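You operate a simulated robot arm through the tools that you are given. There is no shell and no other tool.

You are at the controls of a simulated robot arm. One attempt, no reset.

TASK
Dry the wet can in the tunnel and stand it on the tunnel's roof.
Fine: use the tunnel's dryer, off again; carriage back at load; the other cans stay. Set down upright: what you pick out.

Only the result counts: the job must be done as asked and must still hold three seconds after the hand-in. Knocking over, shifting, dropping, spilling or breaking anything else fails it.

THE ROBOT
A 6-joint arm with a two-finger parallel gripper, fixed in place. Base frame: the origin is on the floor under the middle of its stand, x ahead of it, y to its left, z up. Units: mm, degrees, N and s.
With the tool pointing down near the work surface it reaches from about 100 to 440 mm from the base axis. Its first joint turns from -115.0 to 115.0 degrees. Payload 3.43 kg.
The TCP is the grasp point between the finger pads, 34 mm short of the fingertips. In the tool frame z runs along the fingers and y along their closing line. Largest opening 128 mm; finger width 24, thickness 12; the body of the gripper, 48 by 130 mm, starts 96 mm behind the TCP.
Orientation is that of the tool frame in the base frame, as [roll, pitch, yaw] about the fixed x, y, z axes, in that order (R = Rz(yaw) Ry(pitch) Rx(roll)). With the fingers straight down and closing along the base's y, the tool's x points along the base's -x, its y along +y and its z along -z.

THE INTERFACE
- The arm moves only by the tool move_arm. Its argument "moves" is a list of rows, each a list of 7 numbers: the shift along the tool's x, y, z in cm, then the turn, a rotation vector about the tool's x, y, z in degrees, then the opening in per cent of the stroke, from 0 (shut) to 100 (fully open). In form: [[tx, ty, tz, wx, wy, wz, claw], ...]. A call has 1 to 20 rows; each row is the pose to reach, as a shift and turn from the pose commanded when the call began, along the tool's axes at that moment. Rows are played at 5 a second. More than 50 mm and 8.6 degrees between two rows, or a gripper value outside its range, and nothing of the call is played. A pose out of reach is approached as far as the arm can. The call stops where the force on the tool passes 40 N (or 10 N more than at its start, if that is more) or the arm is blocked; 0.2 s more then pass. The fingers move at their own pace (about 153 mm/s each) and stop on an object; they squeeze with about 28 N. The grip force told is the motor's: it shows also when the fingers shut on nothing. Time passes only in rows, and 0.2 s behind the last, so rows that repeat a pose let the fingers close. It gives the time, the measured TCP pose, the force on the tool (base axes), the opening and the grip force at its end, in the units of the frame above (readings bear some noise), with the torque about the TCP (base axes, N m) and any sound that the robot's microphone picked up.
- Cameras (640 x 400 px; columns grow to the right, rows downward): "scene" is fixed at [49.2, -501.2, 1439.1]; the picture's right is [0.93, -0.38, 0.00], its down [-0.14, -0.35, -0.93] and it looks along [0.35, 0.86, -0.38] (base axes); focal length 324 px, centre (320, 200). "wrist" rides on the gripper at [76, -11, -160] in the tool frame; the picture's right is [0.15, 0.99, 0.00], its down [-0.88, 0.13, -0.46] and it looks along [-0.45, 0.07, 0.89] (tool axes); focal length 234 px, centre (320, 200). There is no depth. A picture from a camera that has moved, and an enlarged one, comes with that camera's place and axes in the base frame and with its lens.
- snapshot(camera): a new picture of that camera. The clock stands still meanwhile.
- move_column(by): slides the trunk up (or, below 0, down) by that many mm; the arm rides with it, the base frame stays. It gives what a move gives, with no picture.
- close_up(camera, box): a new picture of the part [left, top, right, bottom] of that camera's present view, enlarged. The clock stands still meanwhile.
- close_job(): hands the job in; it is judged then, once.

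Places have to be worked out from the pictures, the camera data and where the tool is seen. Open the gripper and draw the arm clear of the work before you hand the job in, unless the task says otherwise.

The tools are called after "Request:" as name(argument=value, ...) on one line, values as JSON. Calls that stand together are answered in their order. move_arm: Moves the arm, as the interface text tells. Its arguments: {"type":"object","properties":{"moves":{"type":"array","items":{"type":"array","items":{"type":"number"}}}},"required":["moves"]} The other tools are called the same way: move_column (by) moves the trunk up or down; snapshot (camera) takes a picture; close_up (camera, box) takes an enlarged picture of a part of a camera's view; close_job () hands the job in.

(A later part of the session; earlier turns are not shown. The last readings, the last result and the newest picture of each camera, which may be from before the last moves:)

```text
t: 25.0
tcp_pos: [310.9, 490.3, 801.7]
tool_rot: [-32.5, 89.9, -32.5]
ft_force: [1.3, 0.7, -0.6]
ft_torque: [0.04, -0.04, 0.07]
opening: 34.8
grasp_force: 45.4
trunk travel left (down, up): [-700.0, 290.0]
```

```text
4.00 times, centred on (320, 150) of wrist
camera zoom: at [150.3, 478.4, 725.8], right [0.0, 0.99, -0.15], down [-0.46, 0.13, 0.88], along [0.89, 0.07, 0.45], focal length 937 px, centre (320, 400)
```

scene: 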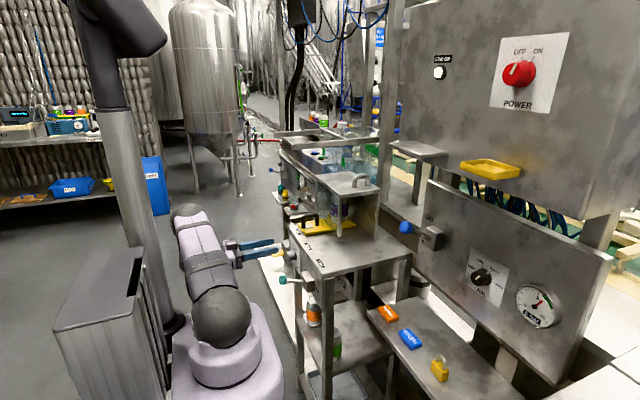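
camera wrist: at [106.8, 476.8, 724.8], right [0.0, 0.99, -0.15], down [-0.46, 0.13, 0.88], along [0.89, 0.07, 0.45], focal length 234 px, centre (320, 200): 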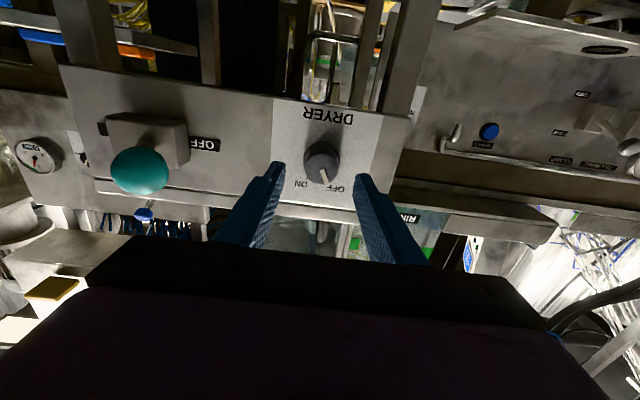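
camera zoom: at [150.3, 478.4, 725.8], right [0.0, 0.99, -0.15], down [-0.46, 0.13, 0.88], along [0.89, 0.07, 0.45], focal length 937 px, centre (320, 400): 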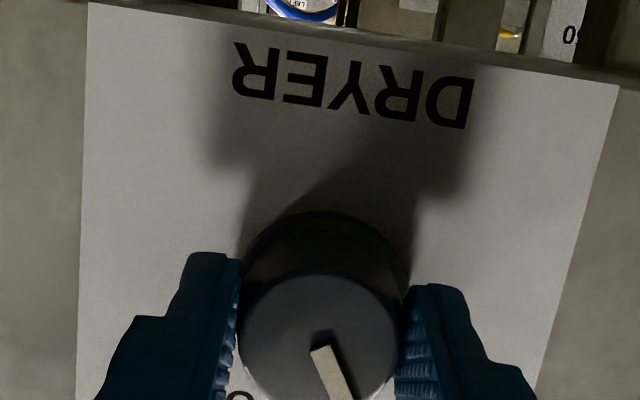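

The knob is gripped at 34.8 mm. I turn it +60° about the tool axis toward ON.

Request:
move_arm(moves=[[0, 0, 0, 0, 0, 6, 22], [0, 0, 0, 0, 0, 12, 22], [0, 0, 0, 0, 0, 18, 22], [0, 0, 0, 0, 0, 24, 22], [0, 0, 0, 0, 0, 30, 22], [0, 0, 0, 0, 0, 36, 22], [0, 0, 0, 0, 0, 42, 22], [0, 0, 0, 0, 0, 48, 22], [0, 0, 0, 0, 0, 54, 22], [0, 0, 0, 0, 0, 60, 22], [0, 0, 0, 0, 0, 60, 22]])

Request:
snapshot(camera="wrist")

Request:
close_up(camera="scene", box=[230, 220, 330, 290])

Request:
close_up(camera="scene", box=[280, 180, 380, 250])

```text
t: 26.2
tcp_pos: [310.7, 492.4, 800.8]
tool_rot: [89.1, 61.8, 86.6]
ft_force: [-6.4, -15.2, 8.4]
ft_torque: [0.01, -1.19, -1.23]
opening: 35.4
grasp_force: 45.1
out of reach, approached as far as the arm can: row 5, 6
trunk travel left (down, up): [-700.0, 290.0]
stopped in row 6: the force on the tool passed its limit at 52 N (the readings are from after the stop); the commanded pose is now the measured one
```

```text
taken
camera wrist: at [152.5, 524.8, 727.1], right [0.04, 0.94, 0.34], down [-0.48, -0.28, 0.83], along [0.88, -0.19, 0.44], focal length 234 px, centre (320, 200)
```

wrist: 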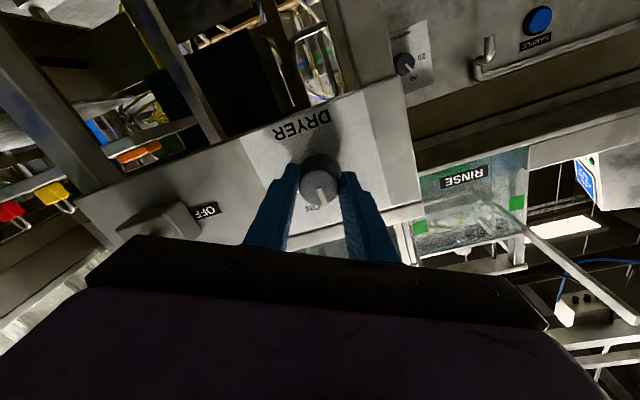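

```text
5.71 times, centred on (280, 255) of scene
camera zoom: at [49.2, -501.2, 1439.1], right [0.93, -0.38, 0.0], down [-0.14, -0.35, -0.93], along [0.35, 0.86, -0.38], focal length 1853 px, centre (549, -114)
```

zoom: 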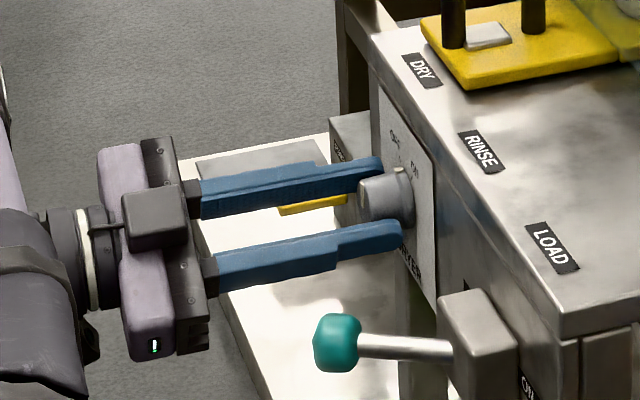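

```text
5.71 times, centred on (330, 215) of scene
camera zoom: at [49.2, -501.2, 1439.1], right [0.93, -0.38, 0.0], down [-0.14, -0.35, -0.93], along [0.35, 0.86, -0.38], focal length 1853 px, centre (263, 114)
```

zoom: 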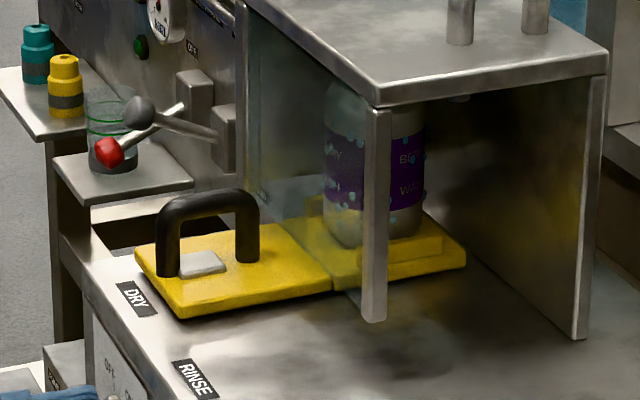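

The wrist hit its turning limit at about 28°, with the knob part-way. I release so I can re-grip from the other rotation direction.

Request:
move_arm(moves=[[0, 0, 0, 0, 0, 0, 35], [0, 0, 0, 0, 0, 0, 47], [0, 0, 0, 0, 0, 0, 47], [0, 0, 0, -1.0, 0.8, 0, 47], [0, 0, 0, -2.1, 1.6, 0, 47], [0, 0, 0, -2.1, 1.6, 0, 47]])

Request:
close_up(camera="wrist", box=[240, 110, 400, 210])

```text
t: 27.6
tcp_pos: [311.1, 506.4, 798.5]
tool_rot: [90.9, 61.8, 91.2]
ft_force: [0.2, 0.1, 0.4]
ft_torque: [0.01, 0.01, -0.01]
opening: 60.1
grasp_force: 0.1
out of reach, approached as far as the arm can: row 4, 5, 6
trunk travel left (down, up): [-700.0, 290.0]
```

```text
4.00 times, centred on (320, 160) of wrist
camera zoom: at [150.8, 530.4, 726.1], right [-0.01, 0.94, 0.34], down [-0.45, -0.3, 0.84], along [0.89, -0.15, 0.42], focal length 937 px, centre (320, 360)
```

zoom: 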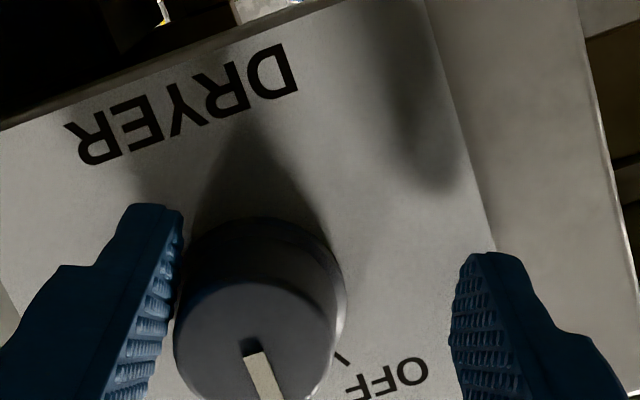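

The arm drifted to y≈506 because the pose was at its limit. I rotate back a little to leave the limit and see where it settles.

Request:
move_arm(moves=[[0, 0, 0, -2.1, 1.6, -3, 47], [0, 0, 0, -2.1, 1.6, -6, 47], [0, 0, 0, -2.1, 1.6, -8, 47], [0, 0, 0, -2.1, 1.6, -8, 47]])

Request:
close_up(camera="wrist", box=[240, 110, 400, 210])

```text
t: 28.6
tcp_pos: [312.6, 505.8, 797.8]
tool_rot: [92.9, 69.7, 95.9]
ft_force: [2.5, -4.8, -1.8]
ft_torque: [0.06, 0.06, -0.1]
opening: 62.8
grasp_force: 2.1
trunk travel left (down, up): [-700.0, 290.0]
```

```text
4.00 times, centred on (320, 160) of wrist
camera zoom: at [150.0, 511.6, 724.6], right [-0.05, 0.98, 0.21], down [-0.43, -0.21, 0.88], along [0.9, -0.04, 0.43], focal length 937 px, centre (320, 360)
```

zoom: 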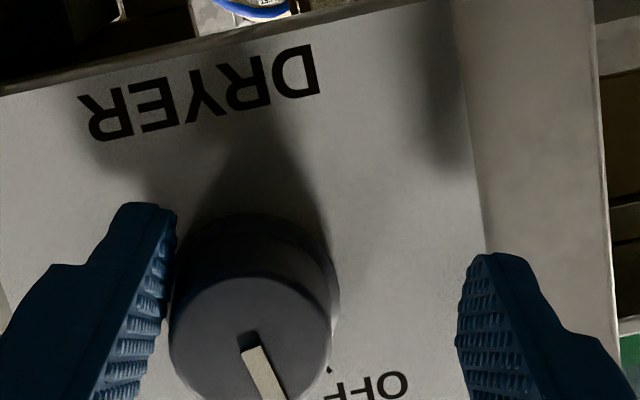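

The left finger is lightly touching the knob. I shift back about 15 mm toward -y to recentre and straighten the tool axis onto +x.

Request:
move_arm(moves=[[-0.3, -0.4, -0.1, 0.8, -0.6, 0, 47], [-0.6, -0.9, -0.2, 1.7, -1.3, 0, 47], [-0.88, -1.32, -0.25, 2.66, -2.05, 0, 47], [-0.88, -1.32, -0.25, 2.66, -2.05, 0, 47]])

Request:
close_up(camera="wrist", box=[240, 110, 400, 210])

```text
t: 29.6
tcp_pos: [308.9, 490.9, 802.3]
tool_rot: [90.0, 69.8, 89.9]
ft_force: [-0.3, 0.0, -0.8]
ft_torque: [0.0, 0.01, 0.01]
opening: 60.1
grasp_force: 0.1
trunk travel left (down, up): [-700.0, 290.0]
```

```text
4.00 times, centred on (320, 160) of wrist
camera zoom: at [149.5, 506.4, 726.9], right [0.0, 0.98, 0.21], down [-0.46, -0.18, 0.87], along [0.89, -0.09, 0.45], focal length 937 px, centre (320, 360)
```

zoom: 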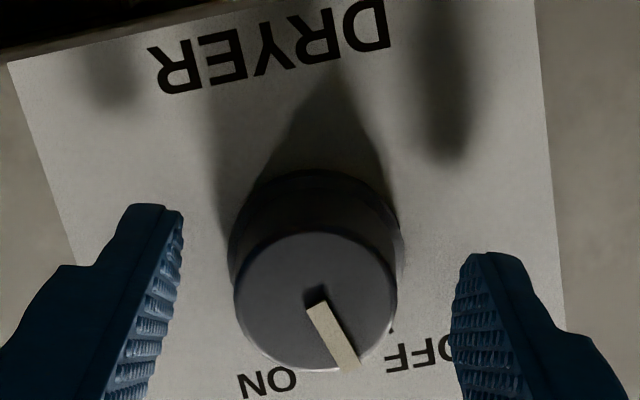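

The tool is centred and straight again, at roll 20°. The pointer is about 14° on the OFF side of vertical. I rotate the open gripper back to about roll -35°, then close.

Request:
move_arm(moves=[[0, 0, 0, 0, 0, -7, 47], [0, 0, 0, 0, 0, -14, 47], [0, 0, 0, 0, 0, -21, 47], [0, 0, 0, 0, 0, -28, 47], [0, 0, 0, 0, 0, -35, 47], [0, 0, 0, 0, 0, -42, 47], [0, 0, 0, 0, 0, -49, 47], [0, 0, 0, 0, 0, -56, 47], [0, 0, 0, 0, 0, -56, 47]])

Request:
close_up(camera="wrist", box=[240, 110, 400, 210])

```text
t: 31.6
tcp_pos: [308.4, 489.0, 801.4]
tool_rot: [-89.9, 54.3, -90.0]
ft_force: [-1.1, 0.5, 0.1]
ft_torque: [-0.02, 0.0, 0.02]
opening: 60.0
grasp_force: 0.0
trunk travel left (down, up): [-700.0, 290.0]
```

```text
4.00 times, centred on (320, 160) of wrist
camera zoom: at [148.9, 435.5, 746.5], right [0.0, 0.72, -0.7], down [-0.46, 0.62, 0.64], along [0.89, 0.32, 0.33], focal length 937 px, centre (320, 360)
```

zoom: 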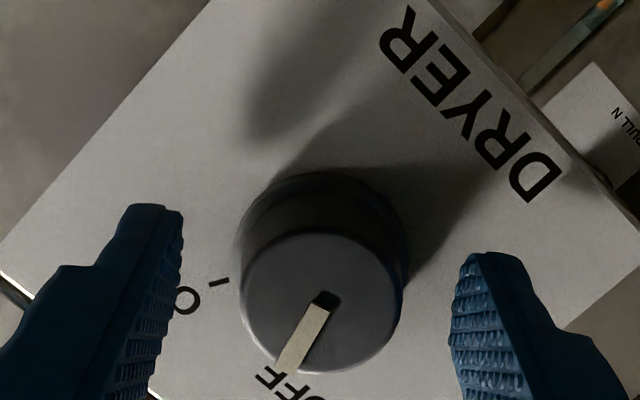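

Centred at roll -35.7°, with the pointer about 15° on the OFF side. I close on the knob.

Request:
move_arm(moves=[[0, 0, 0, 0, 0, 0, 35], [0, 0, 0, 0, 0, 0, 22], [0, 0, 0, 0, 0, 0, 22], [0, 0, 0, 0, 0, 0, 22]])

```text
t: 32.6
tcp_pos: [308.5, 489.7, 802.1]
tool_rot: [-90.0, 54.3, -90.0]
ft_force: [0.8, 0.5, -1.1]
ft_torque: [0.01, 0.12, 0.03]
opening: 34.4
grasp_force: 44.8
trunk travel left (down, up): [-700.0, 290.0]
```

The knob is gripped again. I turn it +46° toward ON.

Request:
move_arm(moves=[[0, 0, 0, 0, 0, 5, 22], [0, 0, 0, 0, 0, 10, 22], [0, 0, 0, 0, 0, 15, 22], [0, 0, 0, 0, 0, 20, 22], [0, 0, 0, 0, 0, 25, 22], [0, 0, 0, 0, 0, 30, 22], [0, 0, 0, 0, 0, 35, 22], [0, 0, 0, 0, 0, 40, 22], [0, 0, 0, 0, 0, 46, 22], [0, 0, 0, 0, 0, 46, 22]])

Request:
close_up(camera="wrist", box=[240, 110, 400, 210])

Request:
close_up(camera="scene", box=[280, 180, 380, 250])

```text
t: 34.8
tcp_pos: [308.5, 490.0, 800.7]
tool_rot: [89.8, 79.6, 89.7]
ft_force: [-9.8, -3.8, -5.7]
ft_torque: [0.05, 0.65, -0.14]
opening: 34.6
grasp_force: 44.9
trunk travel left (down, up): [-700.0, 290.0]
```

```text
4.00 times, centred on (320, 160) of wrist
camera zoom: at [149.0, 492.4, 724.3], right [0.0, 1.0, 0.03], down [-0.46, -0.03, 0.89], along [0.89, -0.02, 0.46], focal length 937 px, centre (320, 360)
```

zoom: 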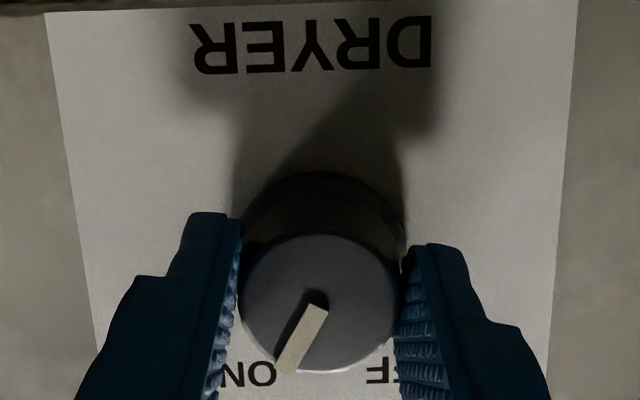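

```text
5.71 times, centred on (330, 215) of scene
camera zoom: at [49.2, -501.2, 1439.1], right [0.93, -0.38, 0.0], down [-0.14, -0.35, -0.93], along [0.35, 0.86, -0.38], focal length 1853 px, centre (263, 114)
```

zoom: 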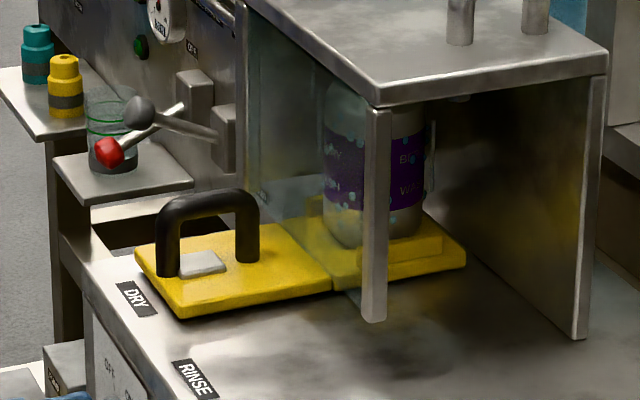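

The pointer is now about 23° to the ON side, and a faint streak has appeared by the can. I turn 8° more to land on the ON mark.

Request:
move_arm(moves=[[0, 0, 0, 0, 0, 4, 22], [0, 0, 0, 0, 0, 8, 22], [0, 0, 0, 0, 0, 8, 22]])

Request:
close_up(camera="wrist", box=[240, 110, 400, 210])

Request:
close_up(camera="scene", box=[310, 180, 380, 230])

```text
t: 35.6
tcp_pos: [309.7, 490.6, 801.8]
tool_rot: [89.2, 71.7, 89.1]
ft_force: [-8.1, -5.4, 3.3]
ft_torque: [-0.64, -0.72, -0.37]
opening: 34.0
grasp_force: 45.6
trunk travel left (down, up): [-700.0, 290.0]
```

```text
4.00 times, centred on (320, 160) of wrist
camera zoom: at [149.4, 503.0, 726.0], right [0.0, 0.98, 0.17], down [-0.46, -0.15, 0.87], along [0.89, -0.08, 0.45], focal length 937 px, centre (320, 360)
```

zoom: 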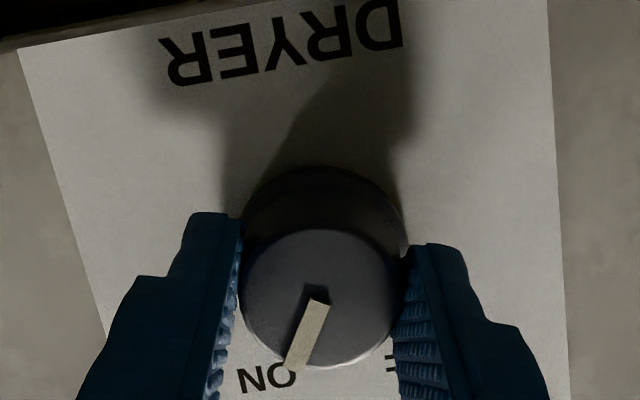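

```text
8.00 times, centred on (345, 205) of scene
camera zoom: at [49.2, -501.2, 1439.1], right [0.93, -0.38, 0.0], down [-0.14, -0.35, -0.93], along [0.35, 0.86, -0.38], focal length 2594 px, centre (120, 160)
```

zoom: 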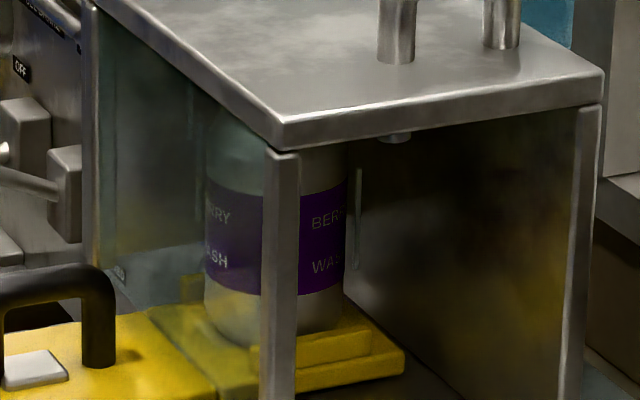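

The pointer reads ON (about -27°) and the droplets on the can have disappeared. I hold a few seconds to be sure the drying completes, then look again.

Request:
move_arm(moves=[[0, 0, 0, 0, 0, 0, 22], [0, 0, 0, 0, 0, 0, 22], [0, 0, 0, 0, 0, 0, 22], [0, 0, 0, 0, 0, 0, 22], [0, 0, 0, 0, 0, 0, 22], [0, 0, 0, 0, 0, 0, 22], [0, 0, 0, 0, 0, 0, 22], [0, 0, 0, 0, 0, 0, 22], [0, 0, 0, 0, 0, 0, 22], [0, 0, 0, 0, 0, 0, 22], [0, 0, 0, 0, 0, 0, 22], [0, 0, 0, 0, 0, 0, 22], [0, 0, 0, 0, 0, 0, 22], [0, 0, 0, 0, 0, 0, 22], [0, 0, 0, 0, 0, 0, 22]])

Request:
close_up(camera="scene", box=[310, 180, 380, 230])

Request:
close_up(camera="wrist", box=[240, 110, 400, 210])

```text
t: 38.8
tcp_pos: [309.3, 491.0, 803.0]
tool_rot: [89.3, 71.7, 89.3]
ft_force: [-0.3, 0.6, 16.3]
ft_torque: [-0.36, -0.32, 0.2]
opening: 34.1
grasp_force: 45.2
trunk travel left (down, up): [-700.0, 290.0]
```

```text
8.00 times, centred on (345, 205) of scene
camera zoom: at [49.2, -501.2, 1439.1], right [0.93, -0.38, 0.0], down [-0.14, -0.35, -0.93], along [0.35, 0.86, -0.38], focal length 2594 px, centre (120, 160)
```

zoom: 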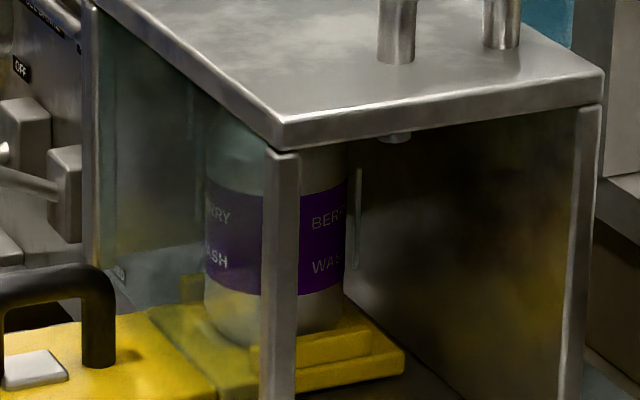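

```text
4.00 times, centred on (320, 160) of wrist
camera zoom: at [149.3, 502.9, 726.1], right [0.0, 0.98, 0.17], down [-0.46, -0.15, 0.88], along [0.89, -0.08, 0.45], focal length 937 px, centre (320, 360)
```

zoom: 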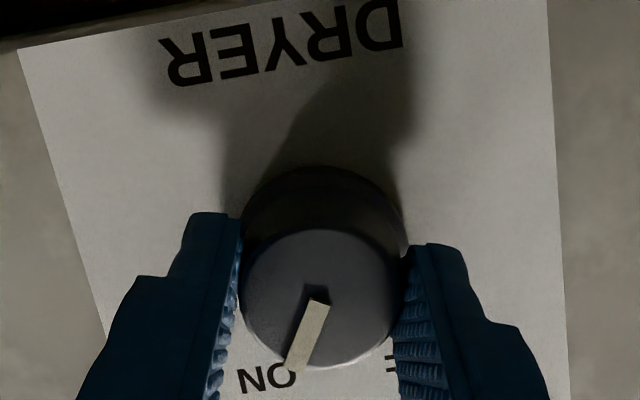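

The can is dry, with no droplets left. I turn the knob back by 57° to OFF.

Request:
move_arm(moves=[[0, 0, 0, 0, 0, -6, 22], [0, 0, 0, 0, 0, -12, 22], [0, 0, 0, 0, 0, -18, 22], [0, 0, 0, 0, 0, -24, 22], [0, 0, 0, 0, 0, -30, 22], [0, 0, 0, 0, 0, -36, 22], [0, 0, 0, 0, 0, -42, 22], [0, 0, 0, 0, 0, -48, 22], [0, 0, 0, 0, 0, -53, 22], [0, 0, 0, 0, 0, -57, 22], [0, 0, 0, 0, 0, -57, 22]])

Request:
close_up(camera="wrist", box=[240, 110, 400, 210])

```text
t: 41.2
tcp_pos: [308.6, 491.0, 801.8]
tool_rot: [-89.8, 51.3, -89.8]
ft_force: [-2.3, 2.3, 13.9]
ft_torque: [-0.04, -0.65, 0.51]
opening: 34.1
grasp_force: 45.2
trunk travel left (down, up): [-700.0, 290.0]
```

```text
4.00 times, centred on (320, 160) of wrist
camera zoom: at [149.2, 433.6, 749.6], right [0.0, 0.68, -0.73], down [-0.46, 0.65, 0.6], along [0.89, 0.33, 0.31], focal length 937 px, centre (320, 360)
```

zoom: 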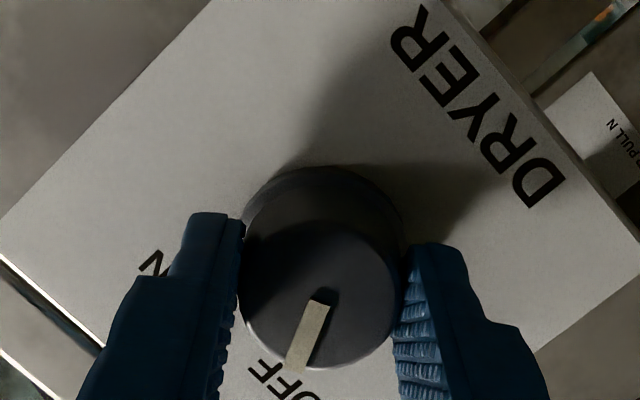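

The pointer reads about 33°, which is OFF. I open the fingers and back straight off the knob.

Request:
move_arm(moves=[[0, 0, 0, 0, 0, 0, 35], [0, 0, 0, 0, 0, 0, 47], [0, 0, 0, 0, 0, 0, 47], [0, 0, -1.5, 0, 0, 0, 47], [0, 0, -3.0, 0, 0, 0, 47], [0, 0, -4.5, 0, 0, 0, 47], [0, 0, -6.0, 0, 0, 0, 47]])

Request:
close_up(camera="wrist", box=[240, 70, 400, 170])

Request:
close_up(camera="scene", box=[280, 220, 340, 270])

```text
t: 42.8
tcp_pos: [249.6, 490.4, 802.3]
tool_rot: [-90.0, 51.1, -90.1]
ft_force: [-0.5, -0.3, -0.9]
ft_torque: [-0.03, 0.01, 0.0]
opening: 60.1
grasp_force: 0.1
trunk travel left (down, up): [-700.0, 290.0]
```

```text
4.00 times, centred on (320, 120) of wrist
camera zoom: at [90.1, 434.0, 749.0], right [0.0, 0.68, -0.73], down [-0.46, 0.65, 0.6], along [0.89, 0.33, 0.31], focal length 937 px, centre (320, 520)
```

zoom: 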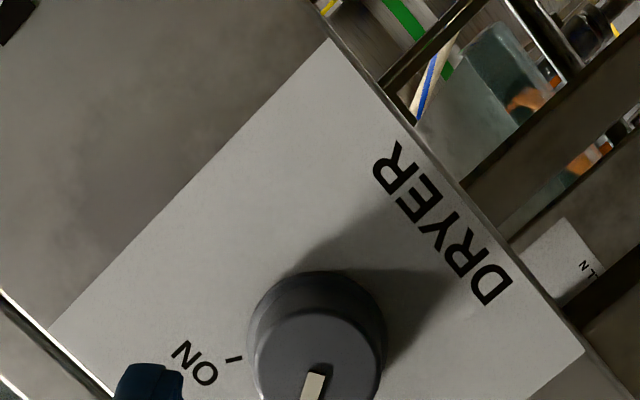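

```text
8.00 times, centred on (310, 245) of scene
camera zoom: at [49.2, -501.2, 1439.1], right [0.93, -0.38, 0.0], down [-0.14, -0.35, -0.93], along [0.35, 0.86, -0.38], focal length 2594 px, centre (400, -160)
```

zoom: 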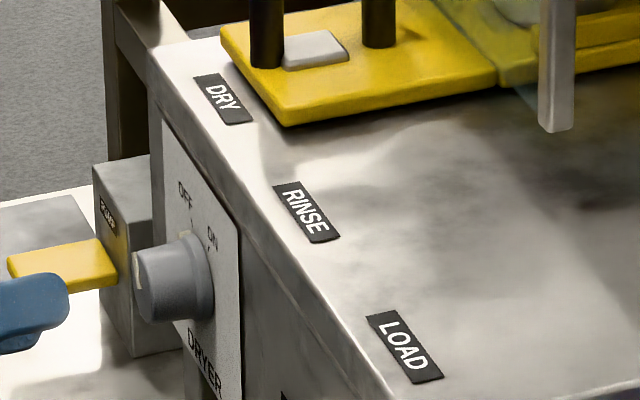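

The scene view shows the knob pointer back where it was at the start. I confirm from the wrist view.

Request:
close_up(camera="wrist", box=[260, 110, 400, 200])

```text
4.44 times, centred on (330, 155) of wrist
camera zoom: at [90.1, 434.0, 749.0], right [0.0, 0.68, -0.73], down [-0.46, 0.65, 0.6], along [0.89, 0.33, 0.31], focal length 1041 px, centre (276, 400)
```

zoom: 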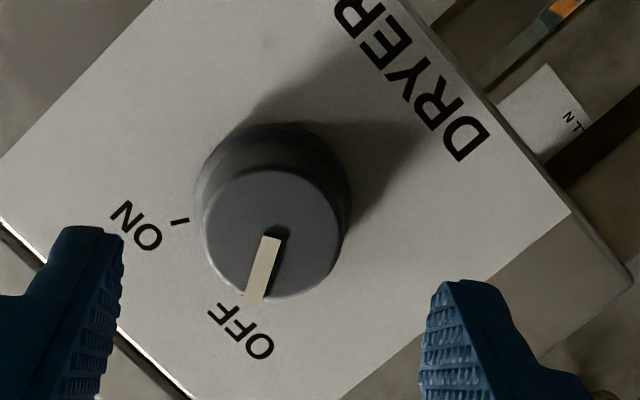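

The knob is confirmed OFF. I roll the tool back to level, then raise the trunk by 200 mm.

Request:
move_arm(moves=[[0, 0, 0, 0, 0, 7.8, 47], [0, 0, 0, 0, 0, 15.6, 47], [0, 0, 0, 0, 0, 23.4, 47], [0, 0, 0, 0, 0, 31.2, 47], [0, 0, 0, 0, 0, 38.9, 40], [0, 0, 0, 0, 0, 38.9, 40]])

Request:
move_column(by=200)

```text
t: 44.2
tcp_pos: [249.2, 490.6, 800.3]
tool_rot: [88.3, 89.7, 88.3]
ft_force: [-0.1, -0.6, 0.8]
ft_torque: [-0.01, -0.02, 0.0]
opening: 51.3
grasp_force: 0.0
trunk travel left (down, up): [-700.0, 290.0]
```

```text
t: 46.4
tcp_pos: [249.3, 491.1, 999.8]
tool_rot: [87.0, 89.8, 87.0]
ft_force: [-0.4, 0.1, 0.3]
ft_torque: [0.0, -0.01, 0.01]
opening: 51.0
grasp_force: 0.1
trunk travel left (down, up): [-900.0, 90.0]
```

The trunk is up again. I tilt the tool back to 45° and move over the front of the table toward the handle.

Request:
move_arm(moves=[[-1.5, 0.35, 0.5, 0, 7.5, 0, 40], [-3.0, 0.7, 2, 0, 15, 0, 40], [-4.0, 1.05, 4, 0, 22.5, 0, 40], [-4.0, 1.4, 6, 0, 30, 0, 40], [-4.0, 1.75, 8, 0, 37.5, 0, 40], [-4.0, 2.0, 10, 0, 45, 0, 40], [-4.0, 2.0, 10, 0, 45, 0, 40]])

Request:
snapshot(camera="wrist")

```text
t: 48.0
tcp_pos: [351.8, 510.0, 1040.5]
tool_rot: [179.7, 44.8, 179.8]
ft_force: [0.9, 0.8, -0.1]
ft_torque: [-0.01, 0.0, 0.0]
opening: 51.1
grasp_force: 0.1
trunk travel left (down, up): [-900.0, 90.0]
```

```text
taken
camera wrist: at [183.8, 499.7, 1099.6], right [-0.1, 0.99, -0.1], down [0.3, 0.13, 0.94], along [0.95, 0.07, -0.31], focal length 234 px, centre (320, 200)
```

wrist: 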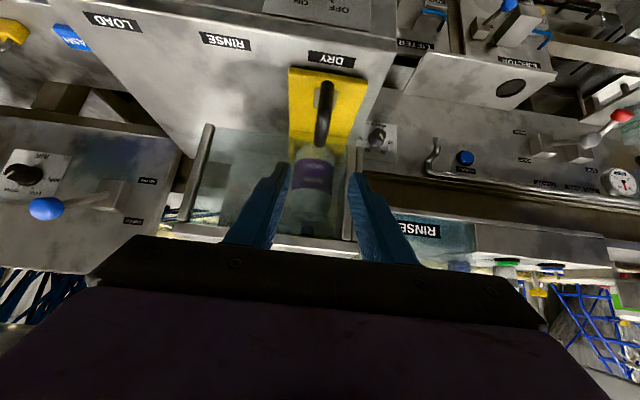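

The handle is straight ahead of the open fingers. I move in astride it at (413, 510, 944).

Request:
move_arm(moves=[[0.6, 0, 2.5, 0, 0, 0, 40], [1.2, 0, 5, 0, 0, 0, 40], [1.8, 0, 7.5, 0, 0, 0, 40], [2.2, 0, 9.5, 0, 0, 0, 40], [2.45, 0, 11.2, 0, 0, 0, 40], [2.45, 0, 11.2, 0, 0, 0, 40]])

Request:
close_up(camera="wrist", box=[240, 60, 400, 220])

Request:
close_up(camera="scene", box=[280, 180, 380, 250])

```text
t: 49.4
tcp_pos: [411.1, 511.1, 943.1]
tool_rot: [179.7, 44.9, 179.8]
ft_force: [-0.6, -0.7, 0.3]
ft_torque: [0.01, 0.03, -0.02]
opening: 51.2
grasp_force: 0.0
trunk travel left (down, up): [-900.0, 90.0]
```

```text
2.50 times, centred on (320, 140) of wrist
camera zoom: at [244.0, 499.3, 1001.7], right [-0.1, 0.99, -0.1], down [0.3, 0.13, 0.95], along [0.95, 0.07, -0.31], focal length 585 px, centre (320, 350)
```

zoom: 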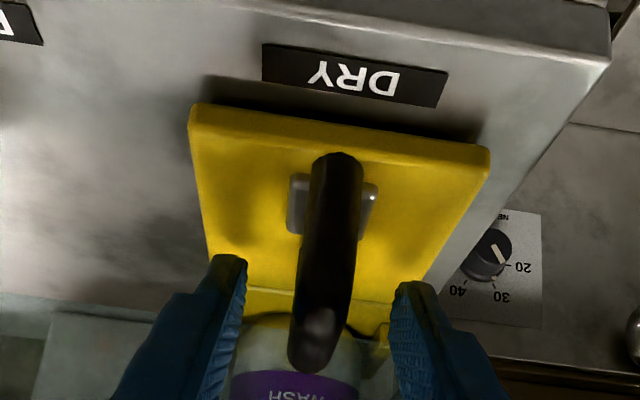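

```text
5.71 times, centred on (330, 215) of scene
camera zoom: at [49.2, -501.2, 1439.1], right [0.93, -0.38, 0.0], down [-0.14, -0.35, -0.93], along [0.35, 0.86, -0.38], focal length 1853 px, centre (263, 114)
```

zoom: 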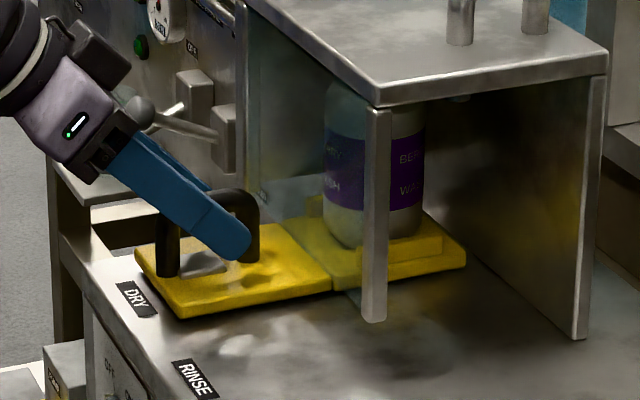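

Fingers are astride the bar. I close on it and begin pulling the carriage slowly back toward -y.

Request:
move_arm(moves=[[0, 0, 0, 0, 0, 0, 20], [0, 0, 0, 0, 0, 0, 5], [0, 0, 0, 0, 0, 0, 5], [0, 0, 0, 0, 0, 0, 5], [0, -0.3, 0, 0, 0, 0, 5], [0, -0.8, 0, 0, 0, 0, 5], [0, -1.4, 0, 0, 0, 0, 5], [0, -2.0, 0, 0, 0, 0, 5], [0, -2.6, 0, 0, 0, 0, 5], [0, -3.2, 0, 0, 0, 0, 5], [0, -3.8, 0, 0, 0, 0, 5], [0, -4.4, 0, 0, 0, 0, 5], [0, -5.0, 0, 0, 0, 0, 5], [0, -5.6, 0, 0, 0, 0, 5], [0, -6.2, 0, 0, 0, 0, 5], [0, -6.8, 0, 0, 0, 0, 5], [0, -7.4, 0, 0, 0, 0, 5], [0, -8.0, 0, 0, 0, 0, 5], [0, -8.6, 0, 0, 0, 0, 5], [0, -9.0, 0, 0, 0, 0, 5]])

Request:
close_up(camera="scene", box=[280, 180, 380, 250])

```text
t: 53.6
tcp_pos: [411.9, 421.7, 941.9]
tool_rot: [179.7, 45.0, 179.9]
ft_force: [-11.6, 1.3, -15.2]
ft_torque: [-0.04, 0.82, -0.06]
opening: 16.0
grasp_force: 45.5
trunk travel left (down, up): [-900.0, 90.0]
```

```text
5.71 times, centred on (330, 215) of scene
camera zoom: at [49.2, -501.2, 1439.1], right [0.93, -0.38, 0.0], down [-0.14, -0.35, -0.93], along [0.35, 0.86, -0.38], focal length 1853 px, centre (263, 114)
```

zoom: 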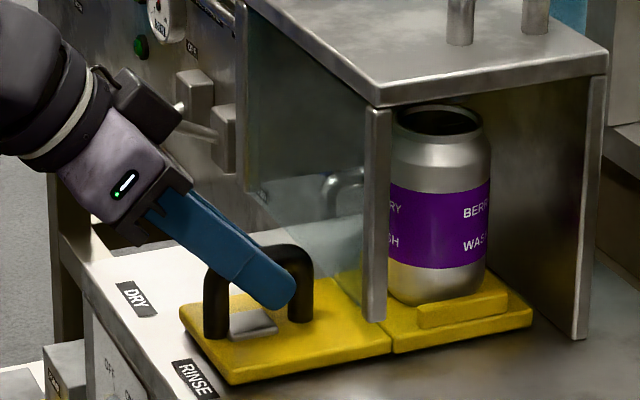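

The can is visibly dry and rides along well. A side strain of about 19 N has built up, so I relieve it by about 1 mm and continue toward LOAD.

Request:
move_arm(moves=[[0.1, -0.3, 0, 0, 0, 0, 5], [0.1, -0.9, 0, 0, 0, 0, 5], [0.1, -1.5, 0, 0, 0, 0, 5], [0.1, -2.1, 0, 0, 0, 0, 5], [0.1, -2.7, 0, 0, 0, 0, 5], [0.1, -3.3, 0, 0, 0, 0, 5], [0.1, -3.9, 0, 0, 0, 0, 5], [0.1, -4.5, 0, 0, 0, 0, 5], [0.1, -5.0, 0, 0, 0, 0, 5]])

Request:
close_up(camera="scene", box=[280, 180, 380, 250])

```text
t: 55.6
tcp_pos: [411.9, 372.1, 943.0]
tool_rot: [179.7, 45.2, 179.8]
ft_force: [-2.1, 0.6, -2.8]
ft_torque: [0.03, 0.68, 0.11]
opening: 15.9
grasp_force: 45.1
trunk travel left (down, up): [-900.0, 90.0]
```

```text
5.71 times, centred on (330, 215) of scene
camera zoom: at [49.2, -501.2, 1439.1], right [0.93, -0.38, 0.0], down [-0.14, -0.35, -0.93], along [0.35, 0.86, -0.38], focal length 1853 px, centre (263, 114)
```

zoom: 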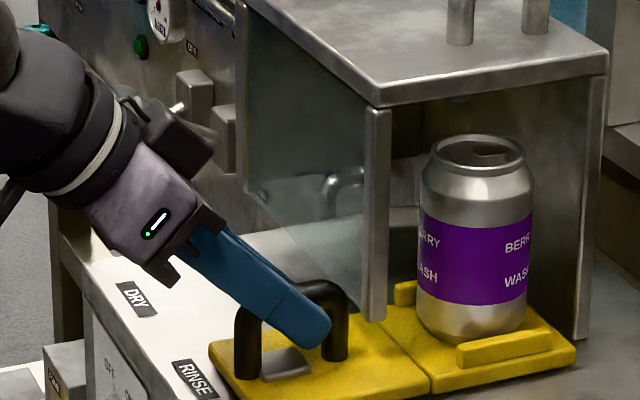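

The strain is gone and the can is still dry past RINSE. I carry on to the LOAD mark at about y=290.

Request:
move_arm(moves=[[0, -0.4, 0, 0, 0, 0, 5], [0, -1.0, 0, 0, 0, 0, 5], [0, -1.6, 0, 0, 0, 0, 5], [0, -2.2, 0, 0, 0, 0, 5], [0, -2.8, 0, 0, 0, 0, 5], [0, -3.4, 0, 0, 0, 0, 5], [0, -4.0, 0, 0, 0, 0, 5], [0, -4.6, 0, 0, 0, 0, 5], [0, -5.2, 0, 0, 0, 0, 5], [0, -5.8, 0, 0, 0, 0, 5], [0, -6.4, 0, 0, 0, 0, 5], [0, -7.0, 0, 0, 0, 0, 5], [0, -7.5, 0, 0, 0, 0, 5], [0, -7.9, 0, 0, 0, 0, 5], [0, -7.9, 0, 0, 0, 0, 5]])

Request:
close_up(camera="wrist", box=[240, 60, 400, 160])

Request:
close_up(camera="scene", box=[280, 180, 400, 265])

```text
t: 58.8
tcp_pos: [411.3, 289.9, 942.2]
tool_rot: [179.9, 44.9, 179.9]
ft_force: [0.5, -0.1, -3.3]
ft_torque: [-0.06, -0.6, 0.21]
opening: 15.8
grasp_force: 44.9
trunk travel left (down, up): [-900.0, 90.0]
```

```text
4.00 times, centred on (320, 110) of wrist
camera zoom: at [244.2, 278.7, 1001.8], right [-0.1, 0.99, -0.1], down [0.3, 0.13, 0.94], along [0.95, 0.07, -0.31], focal length 937 px, centre (320, 560)
```

zoom: 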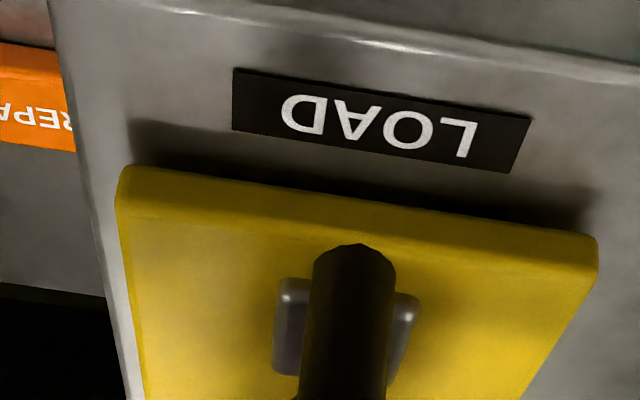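

```text
4.71 times, centred on (340, 222) of scene
camera zoom: at [49.2, -501.2, 1439.1], right [0.93, -0.38, 0.0], down [-0.14, -0.35, -0.93], along [0.35, 0.86, -0.38], focal length 1526 px, centre (226, 94)
```

zoom: 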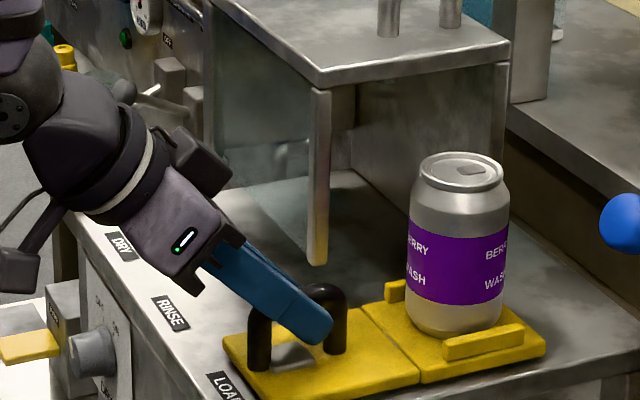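

The carriage is aligned with LOAD, with the same plate-to-label offset as at DRY. The can stands dry at about (541, 289), z 900 to 1013. I release the handle and back off upward.

Request:
move_arm(moves=[[0, 0, 0, 0, 0, 0, 20], [0, 0, 0, 0, 0, 0, 40], [0, 0, 0, 0, 0, 0, 40], [0, 0, -1.5, 0, 0, 0, 40], [0, 0, -4, 0, 0, 0, 40], [0, 0, -7, 0, 0, 0, 40], [-1, 0, -10, 0, 0, 0, 40], [-1, 0, -10, 0, 0, 0, 40]])

Request:
snapshot(camera="wrist")

Request:
close_up(camera="scene", box=[280, 160, 420, 260])

```text
t: 60.6
tcp_pos: [347.5, 292.2, 1020.8]
tool_rot: [179.7, 45.0, 179.9]
ft_force: [-0.2, -0.6, 0.5]
ft_torque: [-0.02, -0.03, 0.01]
opening: 51.0
grasp_force: 0.2
trunk travel left (down, up): [-900.0, 90.0]
```

```text
taken
camera wrist: at [181.6, 280.6, 1079.7], right [-0.1, 0.99, -0.1], down [0.3, 0.13, 0.94], along [0.95, 0.07, -0.31], focal length 234 px, centre (320, 200)
```

wrist: 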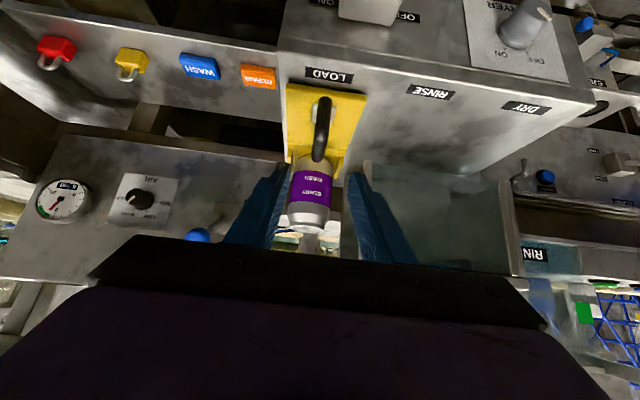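

```text
4.00 times, centred on (350, 210) of scene
camera zoom: at [49.2, -501.2, 1439.1], right [0.93, -0.38, 0.0], down [-0.14, -0.35, -0.93], along [0.35, 0.86, -0.38], focal length 1297 px, centre (200, 160)
```

zoom: 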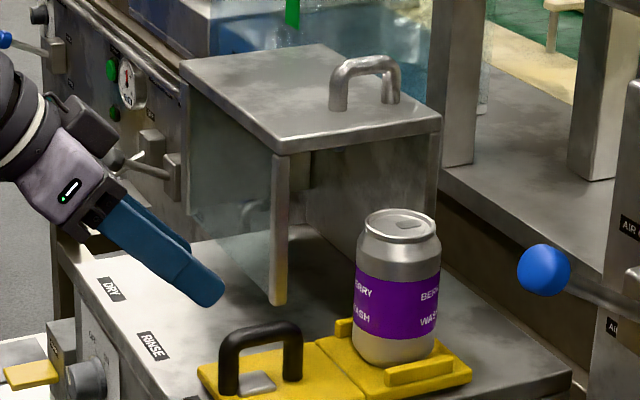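

The way to the can is clear. The blue AIR lever ball at about (554, 129, 1043) and an overhead rail near y≈560, z≈1190 must be avoided. I turn the tool heading to 30° and move to a pre-grasp pose 120 mm behind and above the can.

Request:
move_arm(moves=[[-2.1, -0.88, 1.28, -4.24, 0, -4.24, 50], [-4.2, -1.76, 2.56, -8.48, 0, -8.48, 60], [-6.3, -2.64, 3.84, -12.7, 0, -12.7, 70], [-8.4, -3.52, 5.12, -17.0, 0, -17.0, 70], [-10.5, -4.4, 6.4, -21.2, 0, -21.2, 70], [-10.5, -4.4, 6.4, -21.2, 0, -21.2, 70]])

Request:
snapshot(camera="wrist")

Request:
close_up(camera="scene", box=[280, 160, 420, 260])

```text
t: 62.0
tcp_pos: [448.2, 267.0, 1044.7]
tool_rot: [-179.8, 44.9, -150.1]
ft_force: [0.0, 0.4, 0.9]
ft_torque: [0.02, 0.01, -0.01]
opening: 89.5
grasp_force: 0.1
out of reach, approached as far as the arm can: row 5, 6
trunk travel left (down, up): [-900.0, 90.0]
```

```text
taken
camera wrist: at [308.2, 174.6, 1104.2], right [-0.58, 0.81, -0.11], down [0.2, 0.26, 0.94], along [0.79, 0.53, -0.31], focal length 234 px, centre (320, 200)
```

wrist: 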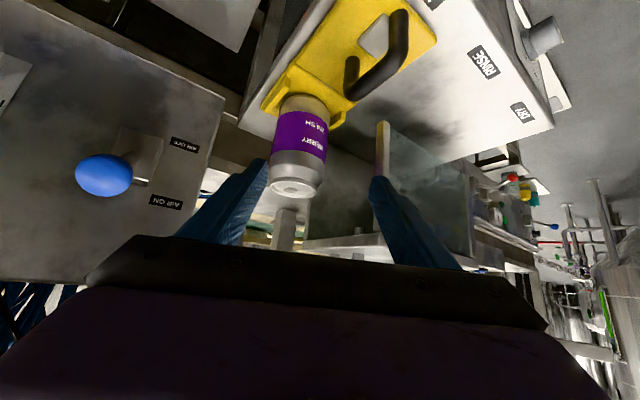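

```text
4.00 times, centred on (350, 210) of scene
camera zoom: at [49.2, -501.2, 1439.1], right [0.93, -0.38, 0.0], down [-0.14, -0.35, -0.93], along [0.35, 0.86, -0.38], focal length 1297 px, centre (200, 160)
```

zoom: 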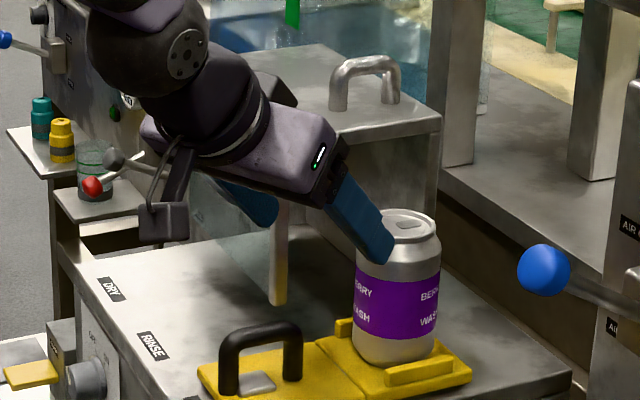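

The wrist limit is reached at heading 30°, but 24° was fine. I settle for heading 15° at about the same place, which still clears the tunnel mouth.

Request:
move_arm(moves=[[-0.3, -0.2, 0.1, 3.5, 0, 3.5, 65], [-0.7, -0.4, 0.2, 7.0, 0, 7.0, 65], [-1.0, -0.55, 0.3, 10.6, 0, 10.6, 65], [-1.0, -0.55, 0.3, 10.6, 0, 10.6, 65]])

Request:
snapshot(camera="wrist")

Request:
close_up(camera="scene", box=[280, 160, 420, 260])

```text
t: 63.0
tcp_pos: [457.5, 267.3, 1048.7]
tool_rot: [179.8, 45.1, -165.2]
ft_force: [0.2, 0.3, -0.3]
ft_torque: [-0.01, 0.01, -0.01]
opening: 83.0
grasp_force: 0.0
trunk travel left (down, up): [-900.0, 90.0]
```

```text
taken
camera wrist: at [299.7, 211.9, 1107.9], right [-0.35, 0.93, -0.1], down [0.26, 0.2, 0.95], along [0.9, 0.31, -0.31], focal length 234 px, centre (320, 200)
```

wrist: 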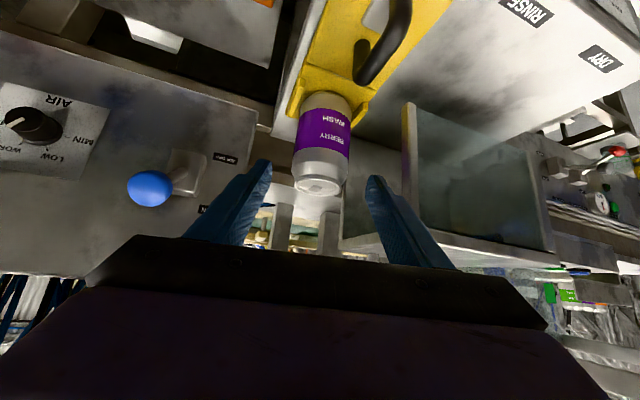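

```text
4.00 times, centred on (350, 210) of scene
camera zoom: at [49.2, -501.2, 1439.1], right [0.93, -0.38, 0.0], down [-0.14, -0.35, -0.93], along [0.35, 0.86, -0.38], focal length 1297 px, centre (200, 160)
```

zoom: 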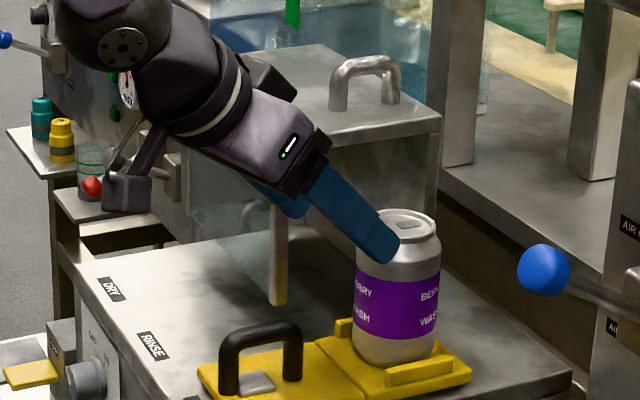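

Reached. I enlarge the wrist view to pin down the can's position relative to the fingers.

Request:
close_up(camera="wrist", box=[230, 80, 420, 230])

Request:
close_up(camera="scene", box=[340, 195, 410, 265])

```text
2.67 times, centred on (325, 155) of wrist
camera zoom: at [299.7, 211.9, 1107.9], right [-0.35, 0.93, -0.1], down [0.26, 0.2, 0.95], along [0.9, 0.31, -0.31], focal length 624 px, centre (307, 320)
```

zoom: 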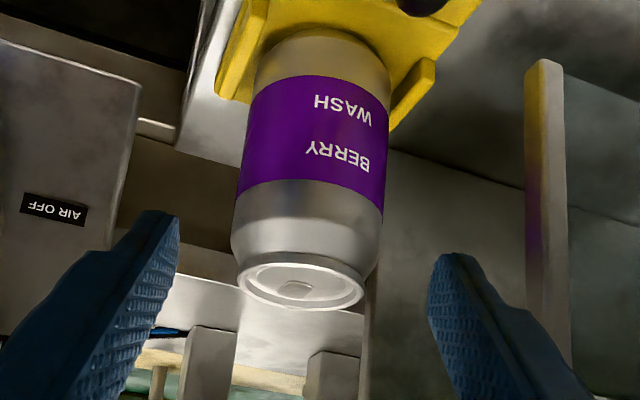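

```text
5.71 times, centred on (375, 230) of scene
camera zoom: at [49.2, -501.2, 1439.1], right [0.93, -0.38, 0.0], down [-0.14, -0.35, -0.93], along [0.35, 0.86, -0.38], focal length 1853 px, centre (6, 29)
```

zoom: 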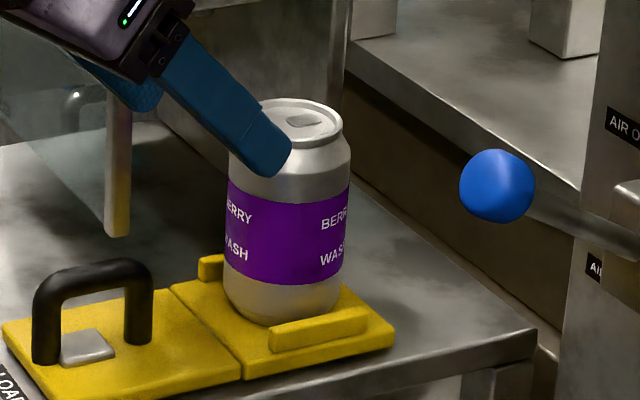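

The can's axis is at about (543, 291), z 897 to 1012. It is centred between the fingers, so I advance about 122 mm along the tool axis to take it at mid height.

Request:
move_arm(moves=[[-0.05, 0.02, 2, 0, 0, 0, 68], [-0.1, 0.04, 4, 0, 0, 0, 68], [-0.2, 0.06, 6, 0, 0, 0, 68], [-0.25, 0.08, 8, 0, 0, 0, 68], [-0.25, 0.08, 8, 0, 0, 0, 68]])

Request:
close_up(camera="wrist", box=[230, 80, 420, 230])

Request:
close_up(camera="scene", box=[320, 165, 410, 265])

```text
t: 64.2
tcp_pos: [515.5, 281.3, 995.0]
tool_rot: [179.9, 45.1, -165.2]
ft_force: [0.4, -0.3, 0.6]
ft_torque: [0.0, 0.03, 0.0]
opening: 86.9
grasp_force: 0.0
trunk travel left (down, up): [-900.0, 90.0]
```

```text
2.67 times, centred on (325, 155) of wrist
camera zoom: at [356.4, 227.3, 1054.2], right [-0.35, 0.93, -0.1], down [0.26, 0.2, 0.95], along [0.9, 0.31, -0.31], focal length 624 px, centre (307, 320)
```

zoom: 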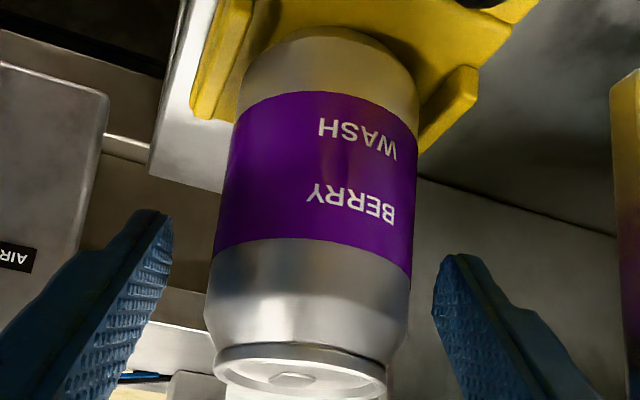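

```text
4.00 times, centred on (365, 215) of scene
camera zoom: at [49.2, -501.2, 1439.1], right [0.93, -0.38, 0.0], down [-0.14, -0.35, -0.93], along [0.35, 0.86, -0.38], focal length 1297 px, centre (140, 140)
```

zoom: 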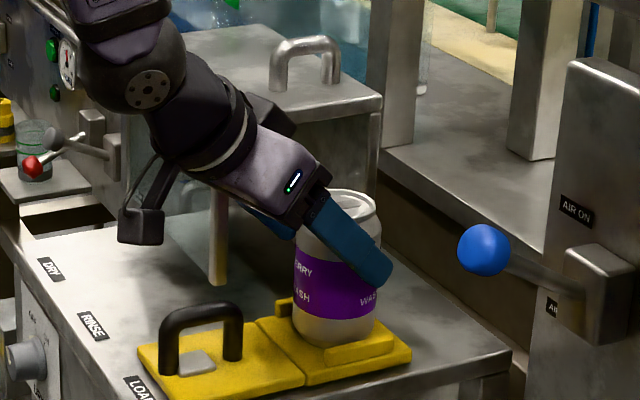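

Still centred, with no contact. I advance the remaining 42 mm.

Request:
move_arm(moves=[[-0.05, 0.0, 1.5, 0, 0, 0, 68], [-0.1, 0.0, 3.0, 0, 0, 0, 68], [-0.1, 0.0, 4.2, 0, 0, 0, 68], [-0.1, 0.0, 4.2, 0, 0, 0, 68]])

Request:
close_up(camera="wrist", box=[210, 50, 430, 230])

Request:
close_up(camera="scene", box=[320, 165, 410, 265])

```text
t: 65.2
tcp_pos: [546.1, 289.8, 966.3]
tool_rot: [179.8, 45.1, -165.2]
ft_force: [-0.8, -1.2, 0.3]
ft_torque: [-0.03, 0.02, -0.01]
opening: 86.9
grasp_force: 0.1
trunk travel left (down, up): [-900.0, 90.0]
```

```text
2.22 times, centred on (320, 140) of wrist
camera zoom: at [386.8, 235.8, 1024.3], right [-0.36, 0.93, -0.1], down [0.26, 0.2, 0.95], along [0.9, 0.31, -0.31], focal length 520 px, centre (320, 333)
```

zoom: 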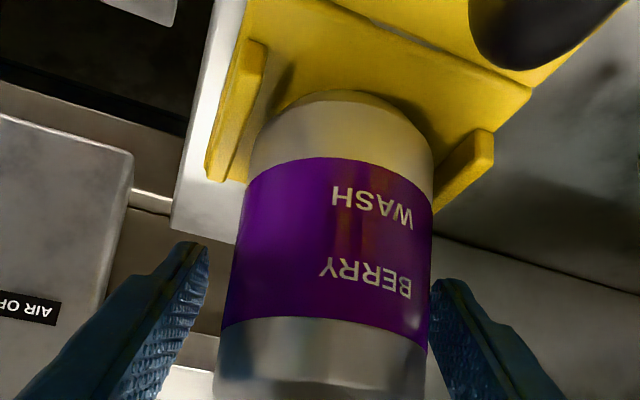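

```text
4.00 times, centred on (365, 215) of scene
camera zoom: at [49.2, -501.2, 1439.1], right [0.93, -0.38, 0.0], down [-0.14, -0.35, -0.93], along [0.35, 0.86, -0.38], focal length 1297 px, centre (140, 140)
```

zoom: 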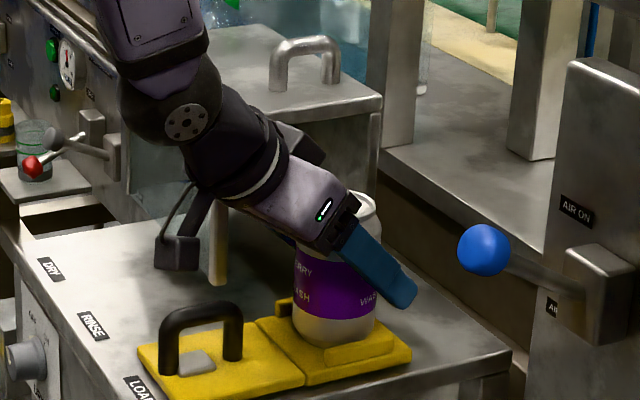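

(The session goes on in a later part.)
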